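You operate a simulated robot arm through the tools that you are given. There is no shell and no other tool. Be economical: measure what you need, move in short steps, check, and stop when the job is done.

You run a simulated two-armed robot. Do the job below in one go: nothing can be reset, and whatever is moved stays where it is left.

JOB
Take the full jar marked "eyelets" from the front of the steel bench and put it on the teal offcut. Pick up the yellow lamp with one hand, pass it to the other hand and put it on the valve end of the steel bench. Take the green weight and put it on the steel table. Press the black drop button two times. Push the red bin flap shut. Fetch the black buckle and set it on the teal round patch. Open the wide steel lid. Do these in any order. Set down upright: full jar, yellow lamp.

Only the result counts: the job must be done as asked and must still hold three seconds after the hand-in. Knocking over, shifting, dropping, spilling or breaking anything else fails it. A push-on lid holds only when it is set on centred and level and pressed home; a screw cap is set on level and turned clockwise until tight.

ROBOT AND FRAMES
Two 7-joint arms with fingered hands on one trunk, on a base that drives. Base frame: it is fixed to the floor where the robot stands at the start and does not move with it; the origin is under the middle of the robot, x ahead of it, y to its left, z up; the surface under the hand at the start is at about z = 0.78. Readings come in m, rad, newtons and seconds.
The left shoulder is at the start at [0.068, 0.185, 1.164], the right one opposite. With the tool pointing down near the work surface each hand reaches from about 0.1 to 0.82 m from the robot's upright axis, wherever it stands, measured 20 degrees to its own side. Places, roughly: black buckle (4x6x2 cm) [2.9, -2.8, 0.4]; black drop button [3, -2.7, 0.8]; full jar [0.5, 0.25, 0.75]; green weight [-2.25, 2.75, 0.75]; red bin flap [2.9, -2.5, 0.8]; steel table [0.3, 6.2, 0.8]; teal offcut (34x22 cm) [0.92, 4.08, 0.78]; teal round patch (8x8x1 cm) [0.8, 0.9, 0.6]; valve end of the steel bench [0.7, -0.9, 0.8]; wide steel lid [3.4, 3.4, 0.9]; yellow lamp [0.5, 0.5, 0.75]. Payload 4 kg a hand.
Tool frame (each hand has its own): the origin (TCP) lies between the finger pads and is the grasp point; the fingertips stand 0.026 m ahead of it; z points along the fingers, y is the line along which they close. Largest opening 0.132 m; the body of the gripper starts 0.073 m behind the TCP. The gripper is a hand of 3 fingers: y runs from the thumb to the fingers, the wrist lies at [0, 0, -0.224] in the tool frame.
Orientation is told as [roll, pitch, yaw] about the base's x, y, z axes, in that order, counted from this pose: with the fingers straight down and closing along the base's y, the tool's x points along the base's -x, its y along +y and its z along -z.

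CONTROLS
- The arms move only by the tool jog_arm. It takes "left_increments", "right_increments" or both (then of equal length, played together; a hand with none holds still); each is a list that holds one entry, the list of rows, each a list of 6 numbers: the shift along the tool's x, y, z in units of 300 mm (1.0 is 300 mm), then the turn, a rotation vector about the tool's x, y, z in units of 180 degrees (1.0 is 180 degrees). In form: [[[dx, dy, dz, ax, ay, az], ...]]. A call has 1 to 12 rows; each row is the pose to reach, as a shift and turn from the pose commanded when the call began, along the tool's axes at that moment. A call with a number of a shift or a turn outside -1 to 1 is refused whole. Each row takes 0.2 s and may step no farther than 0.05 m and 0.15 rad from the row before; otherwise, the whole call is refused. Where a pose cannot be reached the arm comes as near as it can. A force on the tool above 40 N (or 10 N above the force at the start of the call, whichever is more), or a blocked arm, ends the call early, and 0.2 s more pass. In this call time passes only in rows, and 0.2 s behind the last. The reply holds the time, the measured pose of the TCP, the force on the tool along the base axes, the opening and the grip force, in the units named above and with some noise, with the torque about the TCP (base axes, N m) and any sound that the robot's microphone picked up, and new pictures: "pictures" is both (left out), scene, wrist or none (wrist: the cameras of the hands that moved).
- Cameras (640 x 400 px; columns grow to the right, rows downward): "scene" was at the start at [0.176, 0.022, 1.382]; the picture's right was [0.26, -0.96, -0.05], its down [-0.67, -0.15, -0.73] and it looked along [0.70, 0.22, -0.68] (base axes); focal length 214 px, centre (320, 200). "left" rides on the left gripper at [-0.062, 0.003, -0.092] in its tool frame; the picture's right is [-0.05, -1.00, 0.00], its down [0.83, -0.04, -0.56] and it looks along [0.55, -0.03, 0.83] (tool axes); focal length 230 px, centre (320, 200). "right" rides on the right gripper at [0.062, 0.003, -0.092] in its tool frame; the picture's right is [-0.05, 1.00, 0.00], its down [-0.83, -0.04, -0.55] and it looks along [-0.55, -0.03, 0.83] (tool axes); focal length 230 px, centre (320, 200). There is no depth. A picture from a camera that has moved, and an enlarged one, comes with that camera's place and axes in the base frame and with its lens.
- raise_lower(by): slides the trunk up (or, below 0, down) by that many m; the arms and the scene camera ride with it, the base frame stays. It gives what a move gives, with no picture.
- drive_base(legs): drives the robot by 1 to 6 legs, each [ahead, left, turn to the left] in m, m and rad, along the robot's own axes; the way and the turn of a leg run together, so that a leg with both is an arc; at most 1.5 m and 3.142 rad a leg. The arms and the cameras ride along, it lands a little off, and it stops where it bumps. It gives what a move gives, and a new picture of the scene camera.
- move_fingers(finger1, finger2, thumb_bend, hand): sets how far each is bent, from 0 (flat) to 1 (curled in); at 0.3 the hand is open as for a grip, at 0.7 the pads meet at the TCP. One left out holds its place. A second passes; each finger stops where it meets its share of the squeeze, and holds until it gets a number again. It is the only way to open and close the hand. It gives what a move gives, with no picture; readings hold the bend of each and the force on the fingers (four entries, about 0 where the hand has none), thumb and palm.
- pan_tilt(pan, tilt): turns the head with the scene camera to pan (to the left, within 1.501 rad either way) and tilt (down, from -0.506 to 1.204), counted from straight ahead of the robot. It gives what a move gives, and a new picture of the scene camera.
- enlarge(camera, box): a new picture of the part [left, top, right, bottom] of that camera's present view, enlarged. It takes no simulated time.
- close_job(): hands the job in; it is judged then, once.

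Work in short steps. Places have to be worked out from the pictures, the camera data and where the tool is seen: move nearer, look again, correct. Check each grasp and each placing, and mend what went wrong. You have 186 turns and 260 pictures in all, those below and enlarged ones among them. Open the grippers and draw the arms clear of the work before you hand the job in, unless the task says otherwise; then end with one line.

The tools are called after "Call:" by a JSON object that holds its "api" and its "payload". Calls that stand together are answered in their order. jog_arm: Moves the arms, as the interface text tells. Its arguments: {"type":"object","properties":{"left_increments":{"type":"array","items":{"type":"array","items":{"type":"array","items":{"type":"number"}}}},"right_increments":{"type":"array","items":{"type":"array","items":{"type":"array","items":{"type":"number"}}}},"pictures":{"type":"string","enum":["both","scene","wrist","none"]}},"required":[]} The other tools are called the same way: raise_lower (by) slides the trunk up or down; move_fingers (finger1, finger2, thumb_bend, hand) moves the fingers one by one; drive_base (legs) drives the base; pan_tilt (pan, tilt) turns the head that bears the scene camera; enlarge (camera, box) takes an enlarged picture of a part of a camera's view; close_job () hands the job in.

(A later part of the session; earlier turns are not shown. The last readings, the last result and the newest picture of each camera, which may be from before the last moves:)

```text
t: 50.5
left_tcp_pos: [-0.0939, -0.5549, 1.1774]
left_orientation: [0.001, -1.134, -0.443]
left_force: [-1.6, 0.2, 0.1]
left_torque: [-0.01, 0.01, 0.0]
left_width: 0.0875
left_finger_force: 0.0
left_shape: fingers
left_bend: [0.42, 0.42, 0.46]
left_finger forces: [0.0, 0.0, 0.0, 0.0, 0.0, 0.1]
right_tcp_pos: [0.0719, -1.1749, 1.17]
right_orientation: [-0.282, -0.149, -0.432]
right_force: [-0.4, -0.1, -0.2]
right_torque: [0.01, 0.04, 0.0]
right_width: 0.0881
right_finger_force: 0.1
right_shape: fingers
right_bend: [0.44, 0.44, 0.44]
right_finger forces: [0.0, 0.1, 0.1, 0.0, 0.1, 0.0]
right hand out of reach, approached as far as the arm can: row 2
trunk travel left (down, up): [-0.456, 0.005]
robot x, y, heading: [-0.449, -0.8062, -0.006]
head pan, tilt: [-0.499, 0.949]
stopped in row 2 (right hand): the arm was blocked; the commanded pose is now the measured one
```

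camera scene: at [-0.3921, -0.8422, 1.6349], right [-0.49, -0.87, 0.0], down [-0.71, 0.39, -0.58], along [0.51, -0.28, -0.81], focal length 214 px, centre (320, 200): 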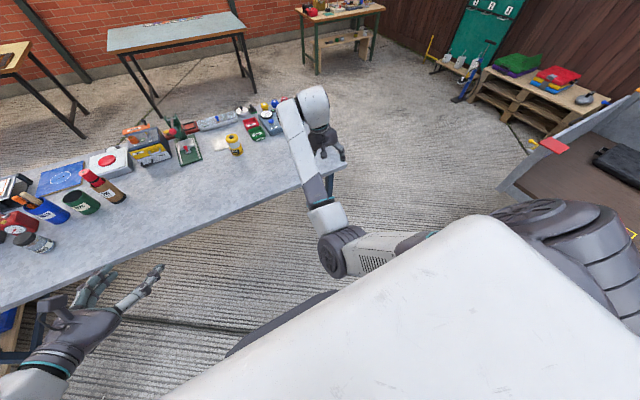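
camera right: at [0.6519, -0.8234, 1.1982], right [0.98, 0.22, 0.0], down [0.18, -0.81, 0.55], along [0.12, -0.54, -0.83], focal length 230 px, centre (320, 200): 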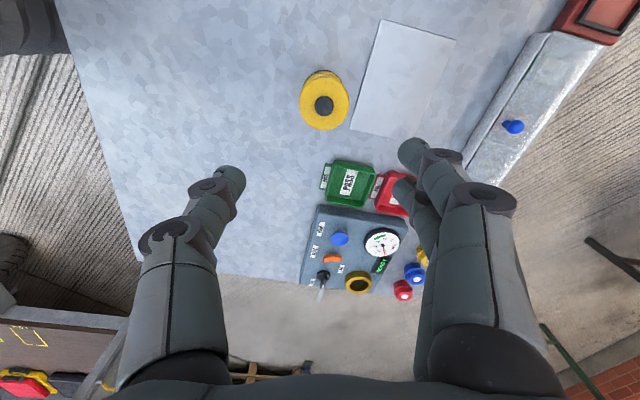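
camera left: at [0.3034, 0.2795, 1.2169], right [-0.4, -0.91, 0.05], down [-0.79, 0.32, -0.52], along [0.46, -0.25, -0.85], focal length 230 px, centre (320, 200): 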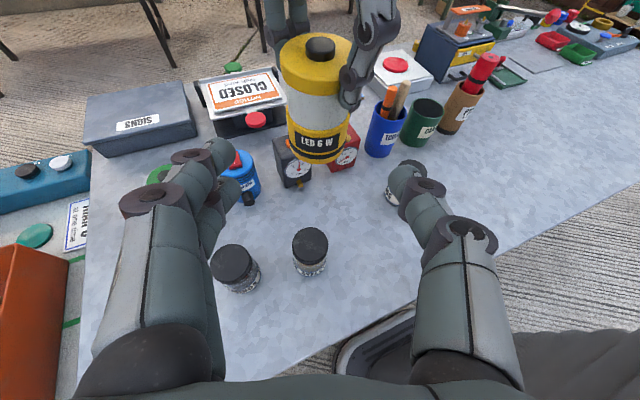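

Free air, so it's a joint posture limit. I move the hand back inward (left), levelling it toward the yaw it had before.

Call:
{"api": "jog_arm", "payload": {"right_increments": [[[0.063, 0.129, -0.022, -0.0112, 0.0098, 0.0203], [0.125, 0.257, -0.044, -0.0225, 0.0195, 0.0406], [0.188, 0.386, -0.066, -0.0337, 0.0293, 0.0609], [0.25, 0.514, -0.087, -0.0449, 0.0391, 0.0811], [0.313, 0.643, -0.109, -0.0561, 0.0489, 0.1014], [0.375, 0.771, -0.131, -0.0674, 0.0586, 0.1217], [0.438, 0.9, -0.153, -0.0786, 0.0684, 0.142]]], "pictures": "scene"}}

```text
t: 52.1
left_tcp_pos: [-0.093, -0.5524, 1.1764]
left_orientation: [-0.002, -1.134, -0.442]
left_force: [-0.3, 1.1, 0.2]
left_torque: [-0.01, -0.05, 0.02]
left_width: 0.0875
left_finger_force: 0.0
left_shape: fingers
left_bend: [0.42, 0.42, 0.46]
left_finger forces: [0.0, 0.0, 0.0, 0.0, 0.0, 0.1]
right_tcp_pos: [0.1207, -0.9822, 1.0929]
right_orientation: [-0.052, -0.119, -0.946]
right_force: [-0.6, 0.2, -0.3]
right_torque: [-0.05, 0.01, -0.01]
right_width: 0.0879
right_finger_force: 0.1
right_shape: fingers
right_bend: [0.44, 0.44, 0.44]
right_finger forces: [0.0, 0.1, 0.1, 0.0, 0.0, 0.0]
right hand out of reach, approached as far as the arm can: row 2, 3, 4, 5, 6, 7
trunk travel left (down, up): [-0.456, 0.005]
robot x, y, heading: [-0.4503, -0.804, -0.011]
head pan, tilt: [-0.499, 0.949]
stopped in row 7 (right hand): the arm was blocked; the commanded pose is now the measured one
camera scene: at [-0.3938, -0.8415, 1.635], right [-0.49, -0.87, 0.0], down [-0.71, 0.39, -0.58], along [0.51, -0.28, -0.81], focal length 214 px, centre (320, 200)
```

scene: 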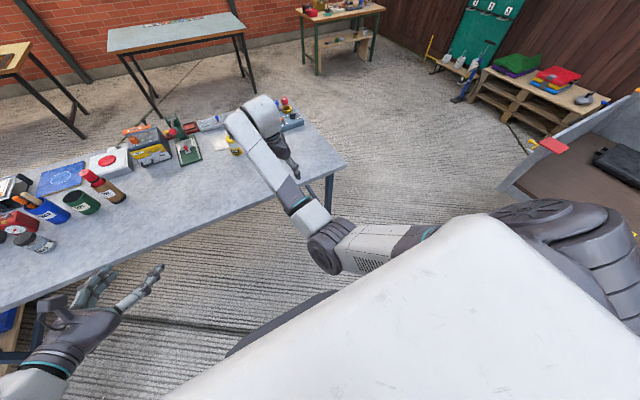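

Better. I raise the hand toward the comfortable starting height relative to the shoulder while levelling it.

Call:
{"api": "jog_arm", "payload": {"right_increments": [[[0.006, 0.009, -0.14, -0.0028, 0.0063, 0], [0.012, 0.018, -0.282, -0.0055, 0.0127, 0], [0.018, 0.027, -0.424, -0.0083, 0.019, 0], [0.023, 0.035, -0.565, -0.011, 0.0253, 0], [0.029, 0.044, -0.707, -0.0138, 0.0317, 0], [0.035, 0.053, -0.848, -0.0166, 0.038, 0]]], "pictures": "none"}}

```text
t: 53.5
left_tcp_pos: [-0.0933, -0.5541, 1.1779]
left_orientation: [0.001, -1.135, -0.445]
left_force: [0.5, 0.0, 0.6]
left_torque: [0.0, -0.04, 0.0]
left_width: 0.0874
left_finger_force: 0.1
left_shape: fingers
left_bend: [0.42, 0.42, 0.46]
left_finger forces: [0.0, 0.0, 0.0, 0.1, 0.0, 0.1]
right_tcp_pos: [0.2271, -0.9242, 1.3603]
right_orientation: [0.001, 0.005, -0.945]
right_force: [-0.2, 0.6, -0.1]
right_torque: [0.0, -0.09, 0.02]
right_width: 0.0879
right_finger_force: 0.1
right_shape: fingers
right_bend: [0.44, 0.44, 0.44]
right_finger forces: [0.0, 0.0, 0.1, 0.1, 0.0, 0.1]
right hand out of reach, approached as far as the arm can: row 1, 2, 3, 4, 5, 6
trunk travel left (down, up): [-0.456, 0.005]
robot x, y, heading: [-0.4524, -0.8057, -0.009]
head pan, tilt: [-0.499, 0.949]
```

Reached. Now I unwind the yaw to zero at this height, drawing back slightly.

Call:
{"api": "jog_arm", "payload": {"right_increments": [[[0.008, -0.046, 0, 0, 0, -0.0376], [0.015, -0.092, 0, 0, 0, -0.0753], [0.023, -0.138, 0, 0, 0, -0.1129], [0.03, -0.184, 0, 0, 0, -0.1505], [0.038, -0.229, 0, 0, 0, -0.1881], [0.045, -0.275, 0, 0, 0, -0.2258], [0.053, -0.321, 0, 0, 0, -0.2634], [0.06, -0.367, 0, 0, 0, -0.301]]], "pictures": "scene"}}

```text
t: 55.3
left_tcp_pos: [-0.0929, -0.5533, 1.1764]
left_orientation: [-0.001, -1.135, -0.444]
left_force: [-0.6, -0.7, 0.1]
left_torque: [0.01, -0.02, 0.02]
left_width: 0.0876
left_finger_force: 0.0
left_shape: fingers
left_bend: [0.42, 0.42, 0.46]
left_finger forces: [0.0, 0.1, 0.0, 0.0, 0.2, 0.0]
right_tcp_pos: [0.2249, -0.98, 1.376]
right_orientation: [0.004, -0.001, 0.001]
right_force: [0.4, -0.4, -0.5]
right_torque: [0.0, 0.0, 0.02]
right_width: 0.0881
right_finger_force: 0.2
right_shape: fingers
right_bend: [0.44, 0.44, 0.44]
right_finger forces: [0.0, 0.0, 0.0, 0.1, 0.0, 0.0]
right hand out of reach, approached as far as the arm can: row 1, 2, 3, 4, 5, 6, 7, 8
trunk travel left (down, up): [-0.456, 0.005]
robot x, y, heading: [-0.4489, -0.8017, -0.006]
head pan, tilt: [-0.499, 0.949]
camera scene: at [-0.3939, -0.8422, 1.635], right [-0.49, -0.87, 0.0], down [-0.71, 0.4, -0.58], along [0.51, -0.28, -0.81], focal length 214 px, centre (320, 200)
```

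scene: 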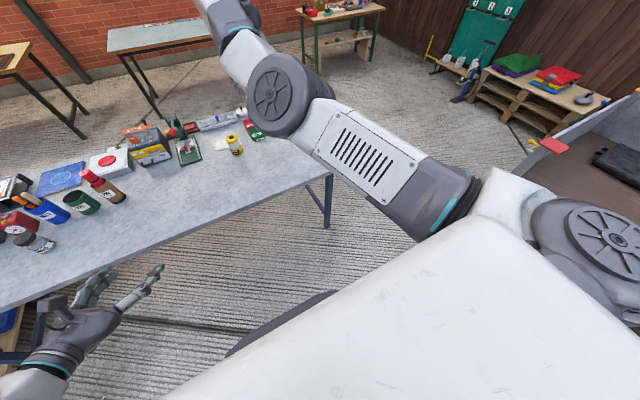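

Elbow is up now and yaw is zero. Pulling the hand in a bit before driving.

Call:
{"api": "jog_arm", "payload": {"right_increments": [[[0.1, -0.067, 0.067, 0, 0, 0], [0.2, -0.133, 0.133, 0, 0, 0], [0.3, -0.2, 0.2, 0, 0, 0], [0.4, -0.267, 0.267, 0, 0, 0], [0.5, -0.333, 0.333, 0, 0, 0]]], "pictures": "none"}}

Call:
{"api": "pan_tilt", "payload": {"pan": -1.1, "tilt": 0.5}}

```text
t: 56.5
left_tcp_pos: [-0.0928, -0.5553, 1.1779]
left_orientation: [0.001, -1.134, -0.446]
left_force: [1.2, 0.6, -0.4]
left_torque: [0.02, -0.01, 0.02]
left_width: 0.0875
left_finger_force: 0.1
left_shape: fingers
left_bend: [0.42, 0.42, 0.46]
left_finger forces: [0.0, 0.0, 0.0, 0.0, 0.0, 0.0]
right_tcp_pos: [0.1627, -1.1217, 1.2384]
right_orientation: [0.002, 0.0, -0.002]
right_force: [-0.2, 0.1, -0.3]
right_torque: [0.02, -0.03, 0.02]
right_width: 0.088
right_finger_force: 0.1
right_shape: fingers
right_bend: [0.44, 0.44, 0.44]
right_finger forces: [0.0, 0.0, 0.0, 0.0, 0.1, 0.1]
right hand out of reach, approached as far as the arm can: row 1, 2, 3, 4, 5
trunk travel left (down, up): [-0.456, 0.005]
robot x, y, heading: [-0.4491, -0.8028, -0.011]
head pan, tilt: [-0.499, 0.949]
```

```text
t: 57.5
left_tcp_pos: [-0.0931, -0.554, 1.1775]
left_orientation: [0.001, -1.133, -0.442]
left_force: [-0.6, 0.3, 0.6]
left_torque: [-0.03, -0.01, 0.03]
left_width: 0.0876
left_finger_force: 0.1
left_shape: fingers
left_bend: [0.42, 0.42, 0.46]
left_finger forces: [0.0, 0.0, 0.1, 0.0, 0.0, 0.1]
right_tcp_pos: [0.1645, -1.1205, 1.239]
right_orientation: [0.004, 0.001, -0.002]
right_force: [-0.4, 0.2, -0.2]
right_torque: [-0.03, -0.03, -0.01]
right_width: 0.0882
right_finger_force: 0.1
right_shape: fingers
right_bend: [0.44, 0.44, 0.44]
right_finger forces: [0.0, 0.1, 0.0, 0.0, 0.1, 0.0]
trunk travel left (down, up): [-0.456, 0.005]
robot x, y, heading: [-0.4514, -0.8081, -0.005]
head pan, tilt: [-1.1, 0.499]
camera scene: at [-0.4163, -0.8882, 1.6724], right [-0.89, -0.45, 0.0], down [-0.21, 0.43, -0.88], along [0.39, -0.79, -0.48], focal length 214 px, centre (320, 200)
```

scene: 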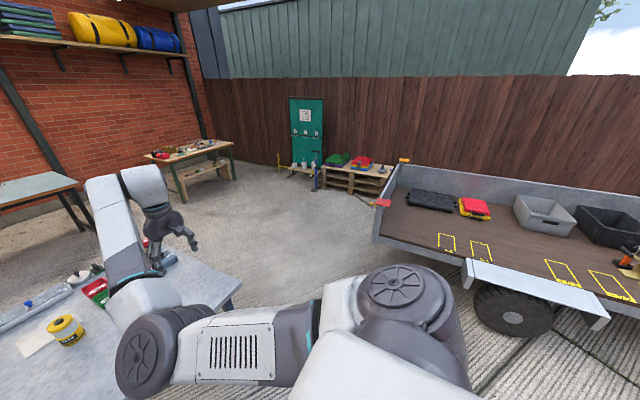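

The trailer lies beyond y≈-2.2, x<-0.2, so I slide right 0.9 m and then drive ahead past the bench's end.

Call:
{"api": "drive_base", "payload": {"legs": [[0, -0.92, 0], [1.5, 0, 0]]}}

Call:
{"api": "pan_tilt", "payload": {"pan": -0.5, "tilt": 0.45}}

```text
t: 69.3
left_tcp_pos: [1.3908, -1.5, 1.1766]
left_orientation: [0.0, -1.133, -0.461]
left_force: [0.2, -0.4, -0.4]
left_torque: [0.03, -0.01, 0.0]
left_width: 0.0873
left_finger_force: 0.1
left_shape: fingers
left_bend: [0.42, 0.42, 0.46]
left_finger forces: [0.0, 0.0, 0.0, 0.0, 0.0, 0.0]
right_tcp_pos: [1.6379, -2.0698, 1.2396]
right_orientation: [0.004, 0.001, -0.017]
right_force: [0.1, -0.1, 0.9]
right_torque: [0.0, 0.0, -0.01]
right_width: 0.0878
right_finger_force: 0.0
right_shape: fingers
right_bend: [0.44, 0.44, 0.44]
right_finger forces: [0.1, 0.1, 0.0, 0.1, 0.0, 0.0]
trunk travel left (down, up): [-0.456, 0.005]
robot x, y, heading: [1.0286, -1.7435, -0.023]
head pan, tilt: [-1.1, 0.499]
camera scene: at [1.0614, -1.8297, 1.6725], right [-0.9, -0.43, 0.0], down [-0.21, 0.43, -0.88], along [0.38, -0.79, -0.48], focal length 214 px, centre (320, 200)
```

scene: 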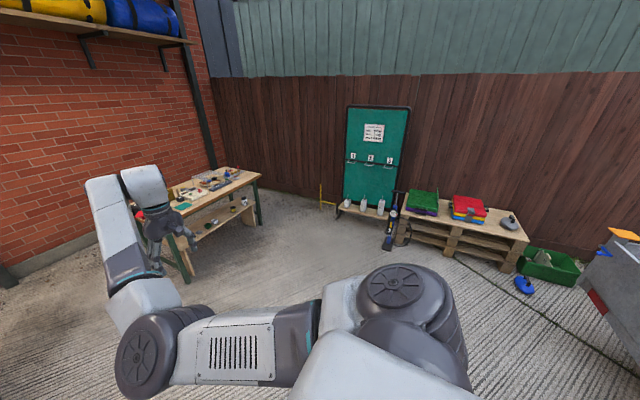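

```text
t: 70.3
left_tcp_pos: [1.3898, -1.4994, 1.1767]
left_orientation: [-0.001, -1.134, -0.459]
left_force: [-0.6, 0.0, 0.3]
left_torque: [0.0, 0.02, -0.01]
left_width: 0.0872
left_finger_force: 0.1
left_shape: fingers
left_bend: [0.42, 0.42, 0.46]
left_finger forces: [0.0, 0.0, 0.0, 0.0, 0.1, 0.0]
right_tcp_pos: [1.6386, -2.0712, 1.2392]
right_orientation: [0.004, 0.001, -0.016]
right_force: [-0.5, -0.3, 0.8]
right_torque: [-0.06, 0.0, -0.04]
right_width: 0.0879
right_finger_force: 0.1
right_shape: fingers
right_bend: [0.44, 0.44, 0.44]
right_finger forces: [0.0, 0.0, 0.0, 0.0, 0.0, 0.0]
trunk travel left (down, up): [-0.456, 0.005]
robot x, y, heading: [1.0306, -1.7455, -0.021]
head pan, tilt: [-0.499, 0.45]
camera scene: at [1.102, -1.7936, 1.6769], right [-0.5, -0.87, 0.0], down [-0.38, 0.22, -0.9], along [0.78, -0.45, -0.44], focal length 214 px, centre (320, 200)
```

scene: 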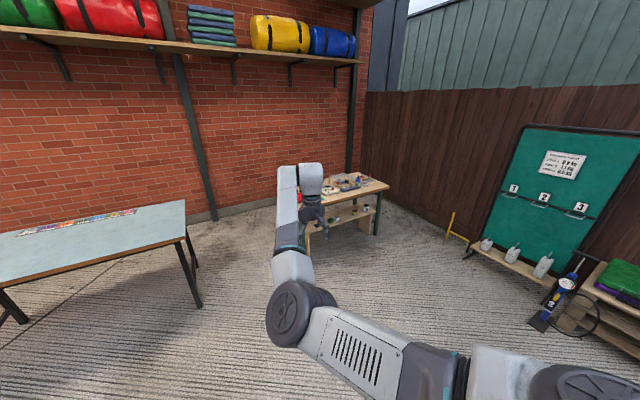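

The table's front edge is at about x≈2.6. I drive diagonally to about (1.75,-2.65) and look at it.

Call:
{"api": "drive_base", "payload": {"legs": [[0.7, -0.85, 0.02]]}}

Call:
{"api": "pan_tilt", "payload": {"pan": 0.15, "tilt": 0.6}}

```text
t: 75.9
left_tcp_pos: [2.0732, -2.3395, 1.1767]
left_orientation: [0.002, -1.135, -0.431]
left_force: [-0.5, -0.8, 0.2]
left_torque: [-0.01, 0.04, 0.01]
left_width: 0.0875
left_finger_force: 0.0
left_shape: fingers
left_bend: [0.42, 0.42, 0.46]
left_finger forces: [0.1, 0.0, 0.1, 0.0, 0.0, 0.1]
right_tcp_pos: [2.335, -2.9029, 1.2395]
right_orientation: [0.002, -0.001, 0.011]
right_force: [0.2, 0.0, -0.2]
right_torque: [-0.01, -0.01, 0.01]
right_width: 0.0877
right_finger_force: 0.1
right_shape: fingers
right_bend: [0.44, 0.44, 0.44]
right_finger forces: [0.1, 0.1, 0.0, 0.0, 0.0, 0.0]
trunk travel left (down, up): [-0.456, 0.005]
robot x, y, heading: [1.7193, -2.5941, 0.005]
head pan, tilt: [-0.499, 0.45]
camera scene: at [1.7914, -2.6402, 1.6769], right [-0.47, -0.88, 0.0], down [-0.38, 0.21, -0.9], along [0.79, -0.43, -0.43], focal length 214 px, centre (320, 200)
```

scene: 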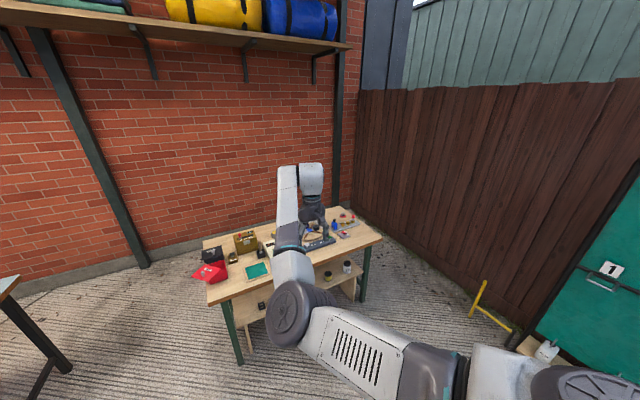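

```text
t: 76.9
left_tcp_pos: [2.0729, -2.3401, 1.1782]
left_orientation: [0.001, -1.135, -0.43]
left_force: [0.7, 0.5, -1.3]
left_torque: [0.02, -0.01, 0.0]
left_width: 0.0875
left_finger_force: 0.2
left_shape: fingers
left_bend: [0.42, 0.42, 0.46]
left_finger forces: [0.0, 0.0, 0.0, 0.0, 0.0, 0.1]
right_tcp_pos: [2.3357, -2.9033, 1.2392]
right_orientation: [0.003, 0.001, 0.011]
right_force: [-0.2, 0.1, 0.4]
right_torque: [0.0, 0.01, -0.01]
right_width: 0.0879
right_finger_force: 0.2
right_shape: fingers
right_bend: [0.44, 0.44, 0.44]
right_finger forces: [0.0, 0.1, 0.1, 0.0, 0.0, 0.1]
trunk travel left (down, up): [-0.456, 0.005]
robot x, y, heading: [1.7179, -2.5995, 0.007]
head pan, tilt: [0.15, 0.6]
camera scene: at [1.7982, -2.5834, 1.6634], right [0.15, -0.99, 0.0], down [-0.56, -0.09, -0.83], along [0.82, 0.13, -0.56], focal length 214 px, centre (320, 200)
```

scene: 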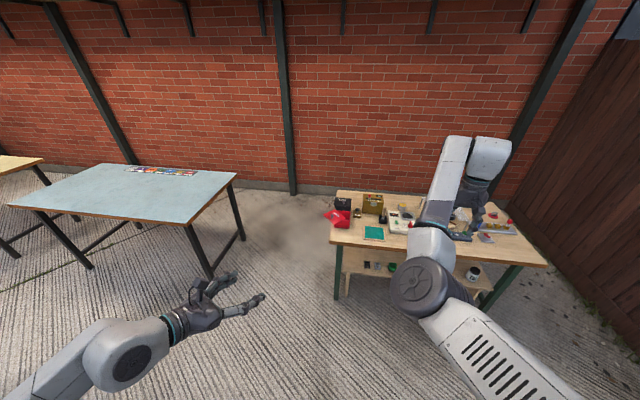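

Call:
{"api": "enlarge", "payload": {"camera": "scene", "box": [310, 170, 550, 320]}}

```text
2.67 times, centred on (430, 245) of scene
camera zoom: at [1.7982, -2.5834, 1.6634], right [0.15, -0.99, 0.0], down [-0.56, -0.09, -0.83], along [0.82, 0.13, -0.56], focal length 572 px, centre (27, 80)
```

zoom: 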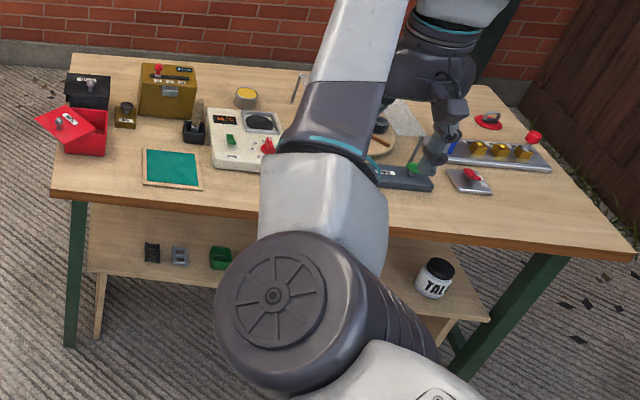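

Black buckle is on the lower shelf at about (2.85,-2.76); the red bin with the open flap is at the table's left end. I drive closer, shifted to the right so that the left arm can work there.

Call:
{"api": "drive_base", "payload": {"legs": [[0.48, -0.27, 0]]}}

Call:
{"api": "pan_tilt", "payload": {"pan": 0.35, "tilt": 0.85}}

Call:
{"api": "enlarge", "payload": {"camera": "scene", "box": [200, 120, 440, 270]}}

```text
t: 80.0
left_tcp_pos: [2.5475, -2.601, 1.1769]
left_orientation: [0.001, -1.135, -0.424]
left_force: [0.8, -0.1, -0.1]
left_torque: [-0.01, -0.03, 0.0]
left_width: 0.0877
left_finger_force: 0.0
left_shape: fingers
left_bend: [0.42, 0.42, 0.46]
left_finger forces: [0.0, 0.0, 0.0, 0.1, 0.0, 0.1]
right_tcp_pos: [2.8143, -3.1634, 1.2396]
right_orientation: [0.004, 0.0, 0.018]
right_force: [-0.1, 0.0, -0.1]
right_torque: [0.0, -0.02, -0.01]
right_width: 0.0878
right_finger_force: 0.1
right_shape: fingers
right_bend: [0.44, 0.44, 0.44]
right_finger forces: [0.0, 0.0, 0.1, 0.0, 0.0, 0.0]
trunk travel left (down, up): [-0.456, 0.005]
robot x, y, heading: [2.1938, -2.855, 0.009]
head pan, tilt: [0.15, 0.6]
camera scene: at [2.2755, -2.8461, 1.6634], right [0.16, -0.99, 0.0], down [-0.56, -0.09, -0.83], along [0.81, 0.13, -0.56], focal length 214 px, centre (320, 200)
```

scene: 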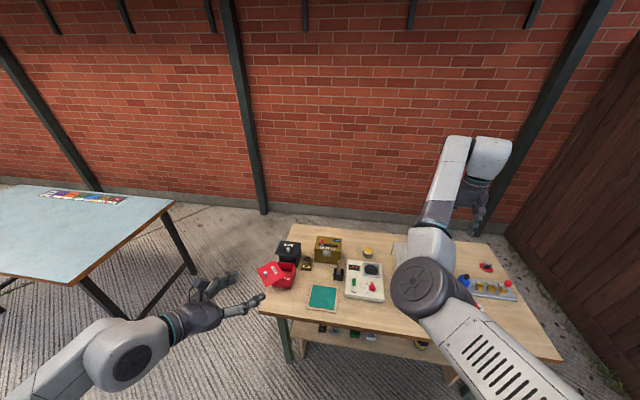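

```text
t: 80.8
left_tcp_pos: [2.5501, -2.6009, 1.1771]
left_orientation: [0.001, -1.133, -0.425]
left_force: [-0.1, -0.6, -0.4]
left_torque: [0.05, -0.01, 0.01]
left_width: 0.0876
left_finger_force: 0.2
left_shape: fingers
left_bend: [0.42, 0.42, 0.46]
left_finger forces: [0.0, 0.0, 0.0, 0.0, 0.0, 0.1]
right_tcp_pos: [2.8161, -3.1638, 1.2388]
right_orientation: [0.003, 0.002, 0.019]
right_force: [-0.1, 0.1, -0.8]
right_torque: [0.0, 0.03, 0.0]
right_width: 0.0878
right_finger_force: 0.0
right_shape: fingers
right_bend: [0.44, 0.44, 0.44]
right_finger forces: [0.1, 0.0, 0.1, 0.0, 0.0, 0.0]
trunk travel left (down, up): [-0.456, 0.005]
robot x, y, heading: [2.1977, -2.8595, 0.011]
head pan, tilt: [0.351, 0.85]
camera scene: at [2.2635, -2.8338, 1.6425], right [0.35, -0.94, 0.0], down [-0.7, -0.26, -0.66], along [0.62, 0.23, -0.75], focal length 214 px, centre (320, 200)
```

scene: 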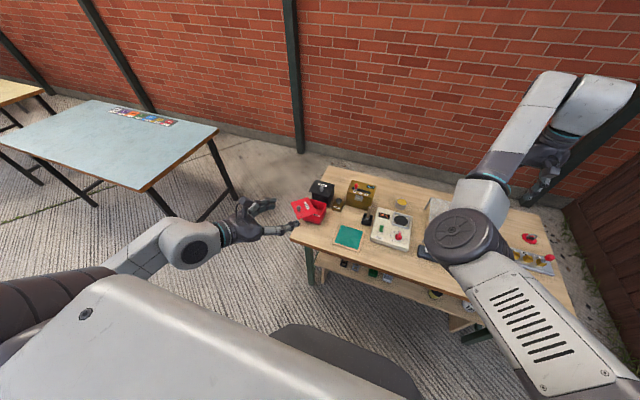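

```text
2.67 times, centred on (320, 195) of scene
camera zoom: at [2.2635, -2.8338, 1.6425], right [0.35, -0.94, 0.0], down [-0.7, -0.26, -0.66], along [0.62, 0.23, -0.75], focal length 572 px, centre (320, 213)
```

zoom: 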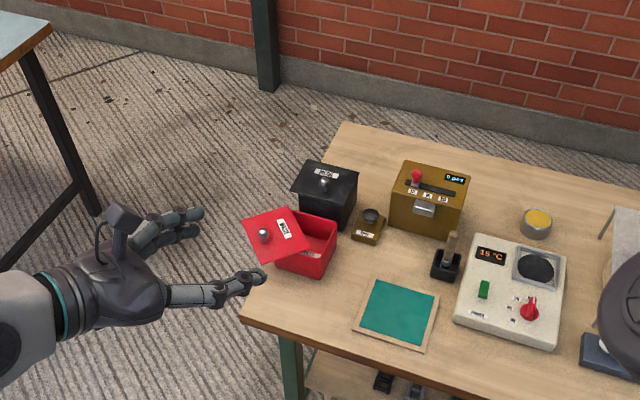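

I zoom in further on the small devices to read labels.

Call:
{"api": "enlarge", "payload": {"camera": "scene", "box": [280, 170, 400, 245]}}

Call:
{"api": "enlarge", "payload": {"camera": "left", "box": [0, 0, 640, 400]}}

```text
5.33 times, centred on (340, 208) of scene
camera zoom: at [2.2635, -2.8338, 1.6425], right [0.35, -0.94, 0.0], down [-0.7, -0.26, -0.66], along [0.62, 0.23, -0.75], focal length 1144 px, centre (213, 160)
```

zoom: 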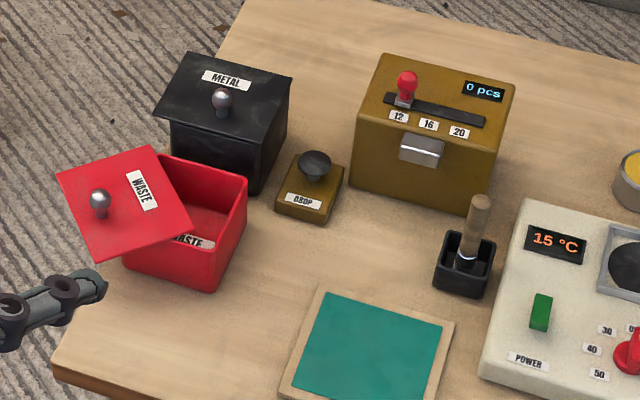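

```text
1.00 times, centred on (320, 200) of left (not enlarged: the box is as wide or as high as the picture)
camera zoom: at [2.5003, -2.576, 1.2719], right [-0.39, -0.92, 0.05], down [-0.8, 0.31, -0.52], along [0.46, -0.24, -0.85], focal length 230 px, centre (320, 200)
```

zoom: 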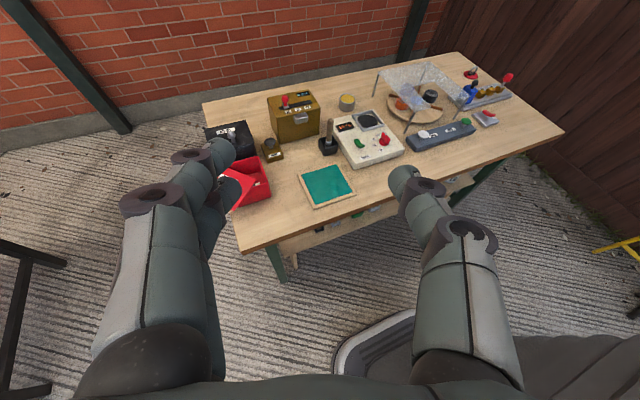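

The DROP button is the black knob on the small ochre box at about (2.965,-2.665,0.82). I turn the left hand to tool-down and raise it for a better look at the red flap.

Call:
{"api": "jog_arm", "payload": {"left_increments": [[[-0.04, 0, -0.018, 0, 0.0452, 0], [-0.08, 0, -0.035, 0, 0.0903, 0], [-0.11, 0, -0.053, 0, 0.1355, 0], [-0.15, 0, -0.07, 0, 0.1807, 0], [-0.19, 0, -0.088, 0, 0.2258, 0], [-0.23, 0, -0.106, 0, 0.271, 0], [-0.26, 0, -0.123, 0, 0.3162, 0], [-0.3, 0, -0.141, 0, 0.3613, 0]]], "pictures": "none"}}

Call:
{"api": "jog_arm", "payload": {"left_increments": [[[0, 0, 0, 0, 0, -0.0343], [0, 0, 0, 0, 0, -0.0685], [0, 0, 0, 0, 0, -0.1028], [0, 0, 0, 0, 0, -0.137]]], "pictures": "both"}}

```text
t: 82.6
left_tcp_pos: [2.549, -2.6027, 1.2756]
left_orientation: [0.0, 0.004, -0.424]
left_force: [0.7, 0.5, 1.0]
left_torque: [0.02, -0.01, -0.01]
left_width: 0.0879
left_finger_force: 0.0
left_shape: fingers
left_bend: [0.42, 0.42, 0.46]
left_finger forces: [0.1, 0.1, 0.0, 0.1, 0.0, 0.1]
left hand out of reach, approached as far as the arm can: row 1, 2, 3
right_tcp_pos: [2.8154, -3.1652, 1.2381]
right_orientation: [0.005, 0.001, 0.018]
right_force: [0.2, -0.4, 0.1]
right_torque: [0.01, -0.02, -0.03]
right_width: 0.0878
right_finger_force: 0.0
right_shape: fingers
right_bend: [0.44, 0.44, 0.44]
right_finger forces: [0.1, 0.1, 0.0, 0.0, 0.0, 0.0]
trunk travel left (down, up): [-0.456, 0.005]
robot x, y, heading: [2.2008, -2.8564, 0.009]
head pan, tilt: [0.351, 0.85]
```

```text
t: 83.6
left_tcp_pos: [2.5492, -2.6007, 1.2763]
left_orientation: [-0.001, 0.002, 0.007]
left_force: [0.2, 0.4, 1.0]
left_torque: [0.02, 0.02, 0.02]
left_width: 0.0878
left_finger_force: 0.0
left_shape: fingers
left_bend: [0.42, 0.42, 0.46]
left_finger forces: [0.0, 0.0, 0.0, 0.0, 0.0, 0.0]
right_tcp_pos: [2.8161, -3.1628, 1.2393]
right_orientation: [0.004, 0.001, 0.018]
right_force: [-0.7, 0.1, 1.0]
right_torque: [-0.03, -0.01, 0.02]
right_width: 0.0882
right_finger_force: 0.0
right_shape: fingers
right_bend: [0.44, 0.44, 0.44]
right_finger forces: [0.1, 0.0, 0.1, 0.0, 0.0, 0.0]
trunk travel left (down, up): [-0.456, 0.005]
robot x, y, heading: [2.1971, -2.8592, 0.007]
head pan, tilt: [0.351, 0.85]
camera scene: at [2.2626, -2.8336, 1.6424], right [0.35, -0.94, 0.0], down [-0.7, -0.27, -0.66], along [0.62, 0.23, -0.75], focal length 214 px, centre (320, 200)
camera left: at [2.6117, -2.5988, 1.3688], right [0.06, -1.0, 0.0], down [-0.83, -0.05, 0.56], along [-0.56, -0.03, -0.83], focal length 230 px, centre (320, 200)
```

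scene: 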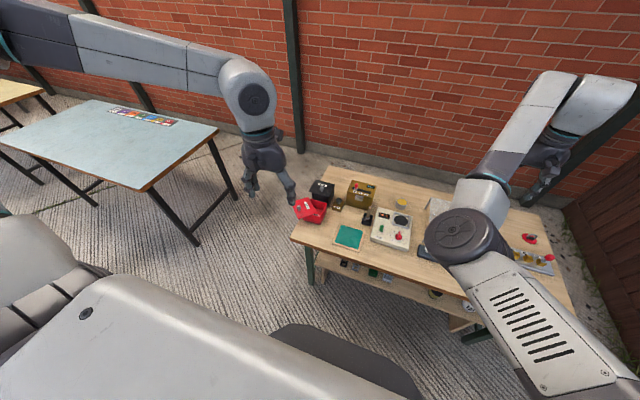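
left: 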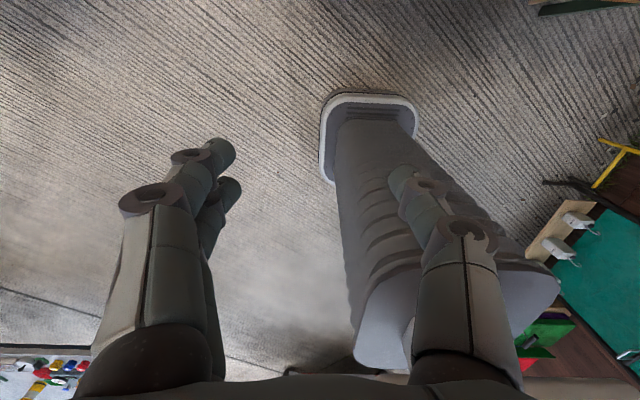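

Enlarging the red bin again now that the left hand no longer covers it.

Call:
{"api": "drive_base", "payload": {"legs": [[0.13, 0, 0]]}}

Call:
{"api": "pan_tilt", "payload": {"pan": 0.55, "tilt": 0.95}}

Call:
{"api": "enlarge", "payload": {"camera": "scene", "box": [240, 120, 400, 220]}}

```text
t: 84.9
left_tcp_pos: [2.6757, -2.6006, 1.2771]
left_orientation: [0.0, 0.0, 0.005]
left_force: [-2.0, -0.7, 0.8]
left_torque: [0.0, -0.03, -0.04]
left_width: 0.0876
left_finger_force: 0.1
left_shape: fingers
left_bend: [0.42, 0.42, 0.46]
left_finger forces: [0.0, 0.0, 0.0, 0.0, 0.1, 0.0]
right_tcp_pos: [2.9434, -3.1631, 1.2402]
right_orientation: [0.004, 0.0, 0.016]
right_force: [-0.9, -0.2, 0.1]
right_torque: [-0.01, 0.0, 0.02]
right_width: 0.0879
right_finger_force: 0.1
right_shape: fingers
right_bend: [0.44, 0.44, 0.44]
right_finger forces: [0.1, 0.0, 0.1, 0.1, 0.0, 0.0]
trunk travel left (down, up): [-0.456, 0.005]
robot x, y, heading: [2.3293, -2.8551, 0.007]
head pan, tilt: [0.351, 0.85]
camera scene: at [2.389, -2.8322, 1.6426], right [0.35, -0.94, 0.0], down [-0.7, -0.26, -0.66], along [0.62, 0.23, -0.75], focal length 214 px, centre (320, 200)
```

scene: 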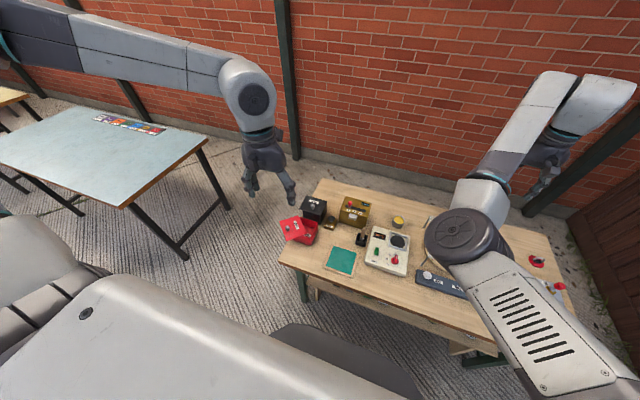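

```text
t: 85.6
left_tcp_pos: [2.6792, -2.6009, 1.2764]
left_orientation: [0.001, 0.002, 0.004]
left_force: [-0.6, 0.6, 0.3]
left_torque: [0.0, 0.02, 0.0]
left_width: 0.088
left_finger_force: 0.0
left_shape: fingers
left_bend: [0.42, 0.42, 0.46]
left_finger forces: [0.1, 0.0, 0.0, 0.1, 0.0, 0.0]
right_tcp_pos: [2.9456, -3.1629, 1.2394]
right_orientation: [0.005, 0.001, 0.014]
right_force: [-0.5, -0.2, -0.1]
right_torque: [0.03, 0.0, 0.03]
right_width: 0.0879
right_finger_force: 0.0
right_shape: fingers
right_bend: [0.44, 0.44, 0.44]
right_finger forces: [0.1, 0.1, 0.0, 0.0, 0.0, 0.1]
trunk travel left (down, up): [-0.456, 0.005]
robot x, y, heading: [2.3252, -2.852, 0.01]
head pan, tilt: [0.55, 0.949]
camera scene: at [2.3819, -2.8212, 1.6349], right [0.53, -0.85, 0.0], down [-0.69, -0.43, -0.58], along [0.49, 0.31, -0.81], focal length 214 px, centre (320, 200)
```

scene: 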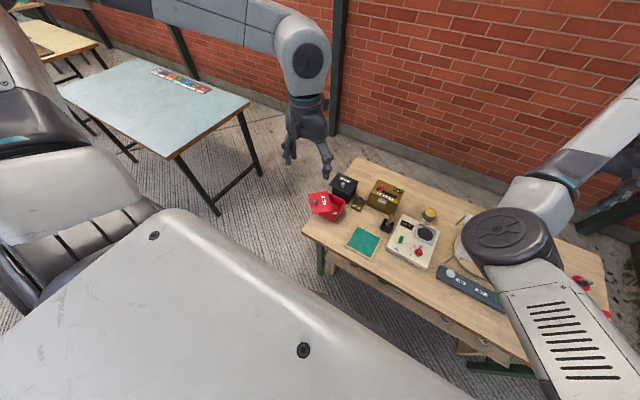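

```text
4.00 times, centred on (320, 170) of scene
camera zoom: at [2.3819, -2.8212, 1.6349], right [0.53, -0.85, 0.0], down [-0.69, -0.43, -0.58], along [0.49, 0.31, -0.81], focal length 858 px, centre (320, 320)
```

zoom: 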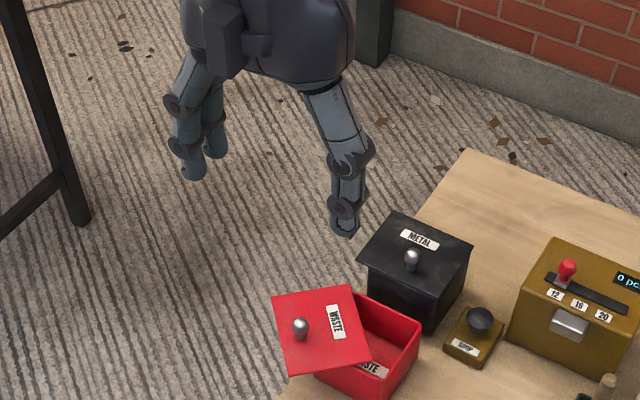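

The red flap is a swivelling lid (pivot at its back-left corner, turned ~50° open), so it must be pushed toward -y. I lower the trunk for reach and a second viewing height.

Call:
{"api": "raise_lower", "payload": {"by": -0.22}}

Call:
{"api": "pan_tilt", "payload": {"pan": 0.55, "tilt": 0.75}}

Call:
{"api": "enlarge", "payload": {"camera": "scene", "box": [260, 120, 420, 220]}}

```text
t: 88.0
left_tcp_pos: [2.6779, -2.6017, 1.0561]
left_orientation: [0.0, 0.0, 0.003]
left_force: [-0.9, 0.3, 0.5]
left_torque: [0.05, -0.03, 0.0]
left_width: 0.0878
left_finger_force: 0.1
left_shape: fingers
left_bend: [0.42, 0.42, 0.46]
left_finger forces: [0.1, 0.0, 0.0, 0.0, 0.1, 0.1]
right_tcp_pos: [2.9589, -3.1627, 0.935]
right_orientation: [0.003, 0.126, 0.015]
right_force: [0.0, 0.6, 0.0]
right_torque: [0.05, 0.0, 0.01]
right_width: 0.0879
right_finger_force: 0.0
right_shape: fingers
right_bend: [0.44, 0.44, 0.44]
right_finger forces: [0.0, 0.0, 0.0, 0.0, 0.0, 0.0]
trunk travel left (down, up): [-0.237, 0.225]
robot x, y, heading: [2.3231, -2.8578, 0.004]
head pan, tilt: [0.55, 0.949]
```

```text
t: 88.7
left_tcp_pos: [2.679, -2.6, 1.0563]
left_orientation: [0.0, 0.004, 0.002]
left_force: [-0.6, -0.4, 0.6]
left_torque: [0.0, 0.01, 0.02]
left_width: 0.0878
left_finger_force: 0.1
left_shape: fingers
left_bend: [0.42, 0.42, 0.46]
left_finger forces: [0.0, 0.0, 0.0, 0.1, 0.0, 0.0]
right_tcp_pos: [2.959, -3.164, 0.9359]
right_orientation: [0.004, 0.125, 0.018]
right_force: [0.8, 0.5, 0.8]
right_torque: [0.02, -0.03, 0.0]
right_width: 0.0878
right_finger_force: 0.1
right_shape: fingers
right_bend: [0.44, 0.44, 0.44]
right_finger forces: [0.0, 0.0, 0.0, 0.0, 0.0, 0.0]
trunk travel left (down, up): [-0.237, 0.225]
robot x, y, heading: [2.3287, -2.8556, 0.007]
head pan, tilt: [0.55, 0.75]
camera scene: at [2.4608, -2.8152, 1.4143], right [0.53, -0.85, -0.07], down [-0.67, -0.36, -0.65], along [0.53, 0.39, -0.76], focal length 214 px, centre (320, 200)
```

scene: 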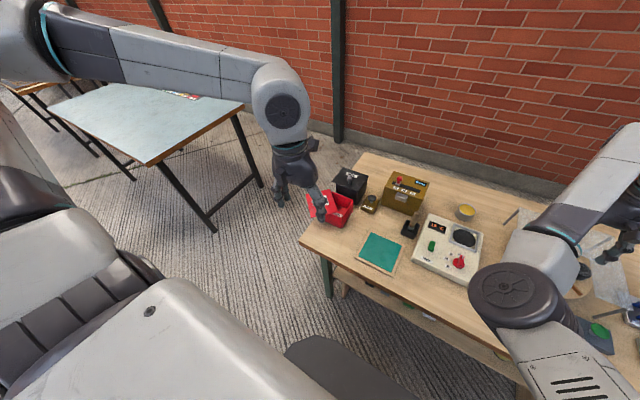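

```text
4.00 times, centred on (340, 170) of scene
camera zoom: at [2.4608, -2.8152, 1.4143], right [0.53, -0.85, -0.07], down [-0.67, -0.36, -0.65], along [0.53, 0.39, -0.76], focal length 858 px, centre (240, 320)
```

zoom: 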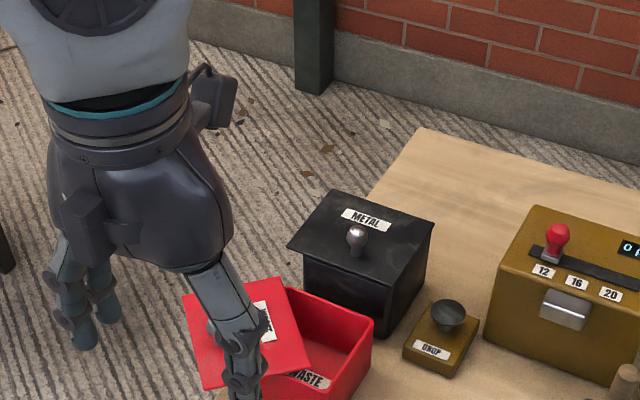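

Right hand sagged when the trunk moved (its earlier target became reachable); I raise it 12 cm. Left hand: make a fist for pressing.

Call:
{"api": "jog_arm", "payload": {"right_increments": [[[0, 0, -0.13, 0, -0.01, 0], [0, 0, -0.26, 0, -0.02, 0], [0, 0, -0.4, 0, -0.03, 0]]], "pictures": "wrist"}}

Call:
{"api": "move_fingers", "payload": {"hand": "left", "finger1": 0.7, "finger2": 0.7, "thumb_bend": 0.7}}

Call:
{"api": "jog_arm", "payload": {"left_increments": [[[-0.05, -0.02, 0, 0, 0, 0.044], [-0.12, -0.05, 0, 0, 0, 0.088], [-0.22, -0.08, 0, 0, 0, 0.132], [-0.32, -0.1, 0.03, 0, 0, 0.176], [-0.43, -0.13, 0.08, 0, 0, 0.22], [-0.54, -0.15, 0.13, 0, 0, 0.264], [-0.65, -0.17, 0.17, 0, 0, 0.308], [-0.76, -0.2, 0.21, 0, 0, 0.352], [-0.86, -0.22, 0.25, 0, 0, 0.396], [-0.96, -0.237, 0.287, 0, 0, 0.444]]], "pictures": "both"}}

```text
t: 89.5
left_tcp_pos: [2.6779, -2.6021, 1.0558]
left_orientation: [0.0, 0.001, 0.004]
left_force: [-0.5, -0.3, 0.1]
left_torque: [-0.01, -0.04, 0.0]
left_width: 0.0879
left_finger_force: 0.1
left_shape: fingers
left_bend: [0.42, 0.42, 0.46]
left_finger forces: [0.0, 0.0, 0.0, 0.0, 0.0, 0.0]
right_tcp_pos: [2.9914, -3.1767, 1.056]
right_orientation: [0.003, 0.029, 0.016]
right_force: [0.1, 1.1, -0.2]
right_torque: [-0.02, 0.02, 0.0]
right_width: 0.0884
right_finger_force: 0.1
right_shape: fingers
right_bend: [0.44, 0.44, 0.44]
right_finger forces: [0.0, 0.0, 0.0, 0.1, 0.0, 0.0]
right hand out of reach, approached as far as the arm can: row 1, 2, 3
trunk travel left (down, up): [-0.237, 0.225]
robot x, y, heading: [2.3273, -2.857, 0.012]
head pan, tilt: [0.55, 0.75]
camera right: at [2.9319, -3.1744, 1.15], right [0.04, 1.0, 0.0], down [0.85, -0.03, 0.53], along [0.53, -0.02, -0.85], focal length 230 px, centre (320, 200)
```

right: 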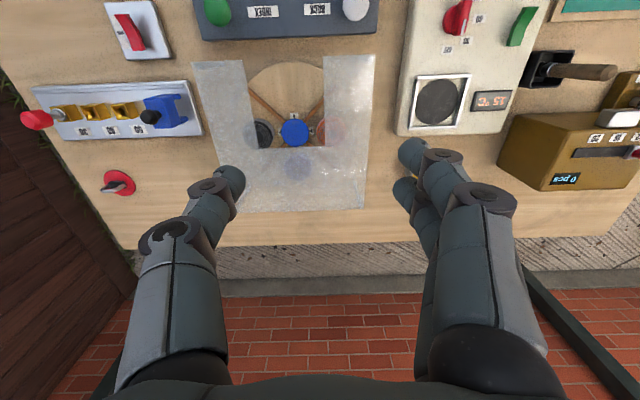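

```text
t: 90.5
left_tcp_pos: [2.6792, -2.5998, 1.0569]
left_orientation: [0.0, 0.003, 0.002]
left_force: [0.4, 0.0, -0.5]
left_torque: [0.03, 0.02, -0.01]
left_width: 0.0062
left_finger_force: 0.1
left_shape: fingers
left_bend: [0.7, 0.7, 0.7]
left_finger forces: [0.0, 0.0, 0.0, 0.0, 0.0, 0.0]
right_tcp_pos: [2.9909, -3.1769, 1.0557]
right_orientation: [0.002, 0.031, 0.015]
right_force: [-0.5, 0.6, -1.0]
right_torque: [-0.01, -0.01, 0.01]
right_width: 0.0879
right_finger_force: 0.0
right_shape: fingers
right_bend: [0.44, 0.44, 0.44]
right_finger forces: [0.0, 0.0, 0.0, 0.0, 0.1, 0.1]
trunk travel left (down, up): [-0.237, 0.225]
robot x, y, heading: [2.3277, -2.8593, 0.01]
head pan, tilt: [0.55, 0.75]
```

```text
t: 92.7
left_tcp_pos: [2.9565, -2.6598, 0.9738]
left_orientation: [0.0, -0.001, -1.394]
left_force: [0.2, 0.3, 1.1]
left_torque: [0.02, -0.03, 0.01]
left_width: 0.0063
left_finger_force: 0.1
left_shape: fingers
left_bend: [0.7, 0.7, 0.7]
left_finger forces: [0.1, 0.0, 0.0, 0.0, 0.1, 0.0]
left hand out of reach, approached as far as the arm can: row 10
right_tcp_pos: [2.9913, -3.176, 1.0546]
right_orientation: [0.005, 0.033, 0.016]
right_force: [-0.2, -0.5, -0.6]
right_torque: [-0.02, 0.01, -0.01]
right_width: 0.0878
right_finger_force: 0.1
right_shape: fingers
right_bend: [0.44, 0.44, 0.44]
right_finger forces: [0.0, 0.0, 0.0, 0.0, 0.0, 0.0]
trunk travel left (down, up): [-0.237, 0.225]
robot x, y, heading: [2.3241, -2.8578, 0.008]
head pan, tilt: [0.55, 0.75]
camera scene: at [2.4612, -2.8148, 1.4143], right [0.53, -0.85, -0.07], down [-0.67, -0.36, -0.65], along [0.53, 0.39, -0.76], focal length 214 px, centre (320, 200)
camera left: at [2.9715, -2.7211, 1.0661], right [-0.97, -0.23, 0.0], down [-0.19, 0.81, 0.55], along [-0.13, 0.54, -0.83], focal length 230 px, centre (320, 200)
```

scene: 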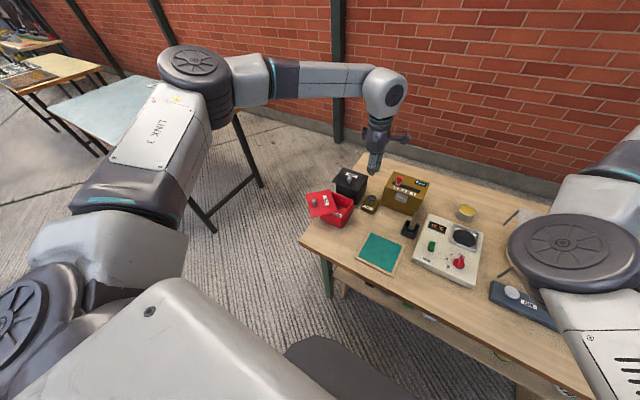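
left: 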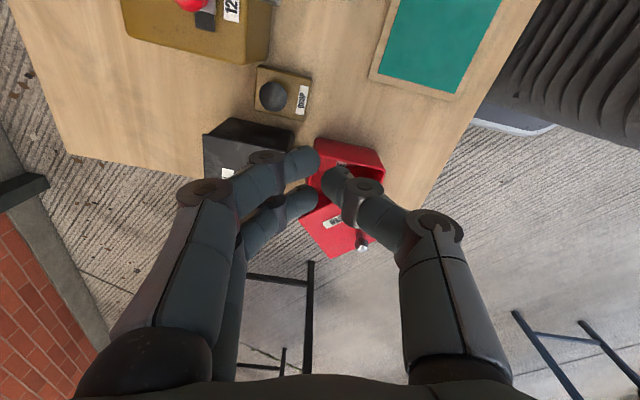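

From three views the button top is at about (3.002,-2.668,0.79) and the red flap's knob at (2.855,-2.497,0.82) (this table is at z≈0.745). I move the base ahead 6 cm for reach.

Call:
{"api": "drive_base", "payload": {"legs": [[0.06, 0, 0]]}}

Call:
{"api": "enlarge", "payload": {"camera": "left", "box": [160, 0, 480, 260]}}

```text
t: 93.7
left_tcp_pos: [3.0146, -2.6598, 0.9748]
left_orientation: [0.002, -0.002, -1.39]
left_force: [0.9, 0.3, 0.9]
left_torque: [0.0, -0.02, -0.03]
left_width: 0.006
left_finger_force: 0.0
left_shape: fingers
left_bend: [0.7, 0.7, 0.7]
left_finger forces: [0.1, 0.0, 0.0, 0.1, 0.0, 0.0]
right_tcp_pos: [3.0483, -3.1757, 1.0562]
right_orientation: [0.004, 0.029, 0.018]
right_force: [-0.3, -1.5, -0.7]
right_torque: [0.02, -0.02, 0.0]
right_width: 0.0878
right_finger_force: 0.1
right_shape: fingers
right_bend: [0.44, 0.44, 0.44]
right_finger forces: [0.0, 0.1, 0.0, 0.1, 0.0, 0.1]
trunk travel left (down, up): [-0.237, 0.225]
robot x, y, heading: [2.3807, -2.8576, 0.014]
head pan, tilt: [0.55, 0.75]
camera scene: at [2.5187, -2.8147, 1.4148], right [0.53, -0.85, -0.07], down [-0.67, -0.36, -0.65], along [0.53, 0.39, -0.76], focal length 214 px, centre (320, 200)
```

scene: 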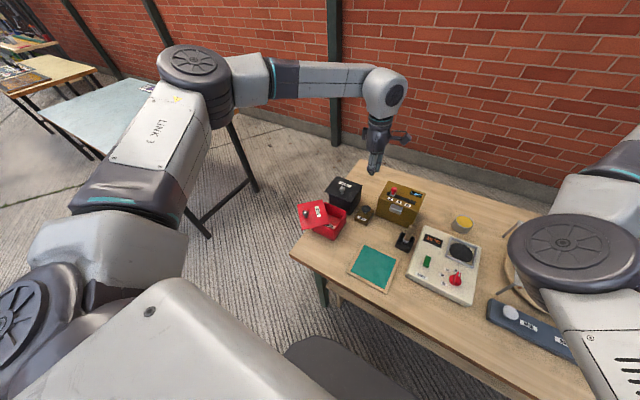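

```text
1.54 times, centred on (320, 130) of left
camera zoom: at [3.0293, -2.7211, 1.0678], right [-0.97, -0.23, 0.0], down [-0.19, 0.81, 0.55], along [-0.13, 0.54, -0.83], focal length 354 px, centre (320, 308)
```

zoom: 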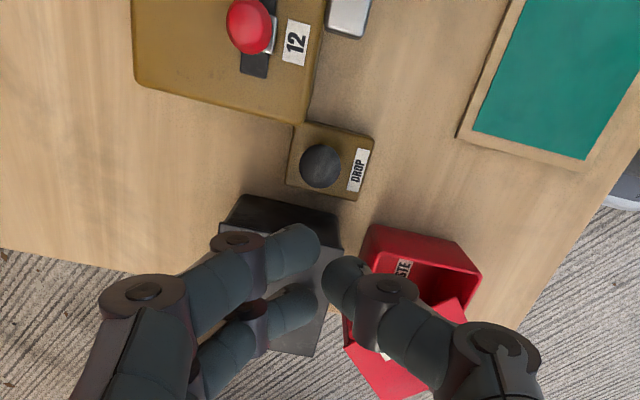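

Fist is over the button. Lowering to just above it.

Call:
{"api": "jog_arm", "payload": {"left_increments": [[[-0.017, -0.015, 0.14, 0, 0, 0], [-0.017, -0.015, 0.28, 0, 0, 0], [-0.017, -0.015, 0.4, 0, 0, 0]]], "pictures": "both"}}

Call:
{"api": "enlarge", "payload": {"camera": "scene", "box": [290, 130, 450, 230]}}

```text
t: 94.5
left_tcp_pos: [2.9838, -2.6422, 0.871]
left_orientation: [0.002, -0.004, -1.391]
left_force: [0.6, 0.0, -0.1]
left_torque: [0.03, -0.03, 0.0]
left_width: 0.006
left_finger_force: 0.0
left_shape: fingers
left_bend: [0.7, 0.7, 0.7]
left_finger forces: [0.0, 0.0, 0.1, 0.0, 0.1, 0.0]
left hand out of reach, approached as far as the arm can: row 1, 2, 3
right_tcp_pos: [3.0514, -3.1754, 1.0547]
right_orientation: [0.003, 0.032, 0.015]
right_force: [0.5, 0.4, -0.7]
right_torque: [0.0, -0.03, -0.03]
right_width: 0.088
right_finger_force: 0.1
right_shape: fingers
right_bend: [0.44, 0.44, 0.44]
right_finger forces: [0.0, 0.0, 0.0, 0.0, 0.0, 0.0]
trunk travel left (down, up): [-0.237, 0.225]
robot x, y, heading: [2.3869, -2.8584, 0.011]
head pan, tilt: [0.55, 0.75]
camera scene: at [2.521, -2.8143, 1.4142], right [0.53, -0.85, -0.07], down [-0.67, -0.36, -0.65], along [0.53, 0.39, -0.76], focal length 214 px, centre (320, 200)
camera left: at [2.9987, -2.7034, 0.9638], right [-0.97, -0.23, 0.0], down [-0.19, 0.81, 0.55], along [-0.13, 0.54, -0.83], focal length 230 px, centre (320, 200)
```

scene: 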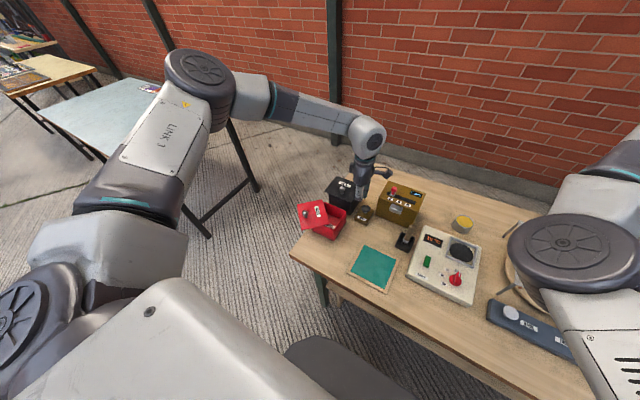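
left: 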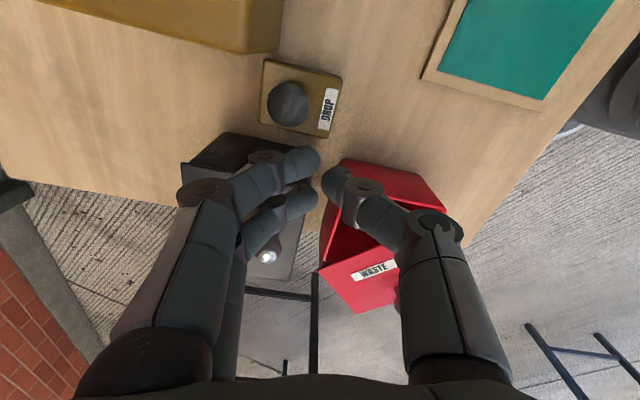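

```text
4.00 times, centred on (370, 180) of scene
camera zoom: at [2.521, -2.8143, 1.4142], right [0.53, -0.85, -0.07], down [-0.67, -0.36, -0.65], along [0.53, 0.39, -0.76], focal length 858 px, centre (120, 280)
```

zoom: 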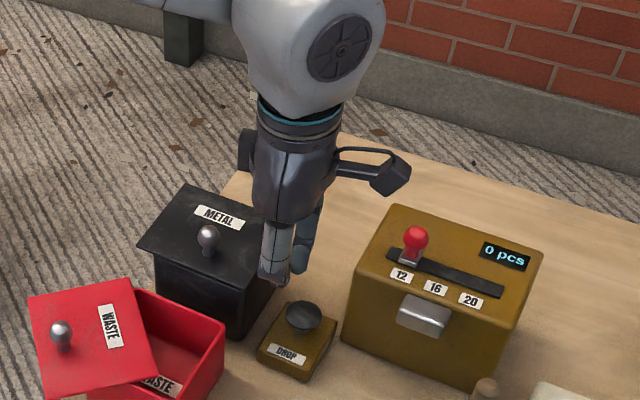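

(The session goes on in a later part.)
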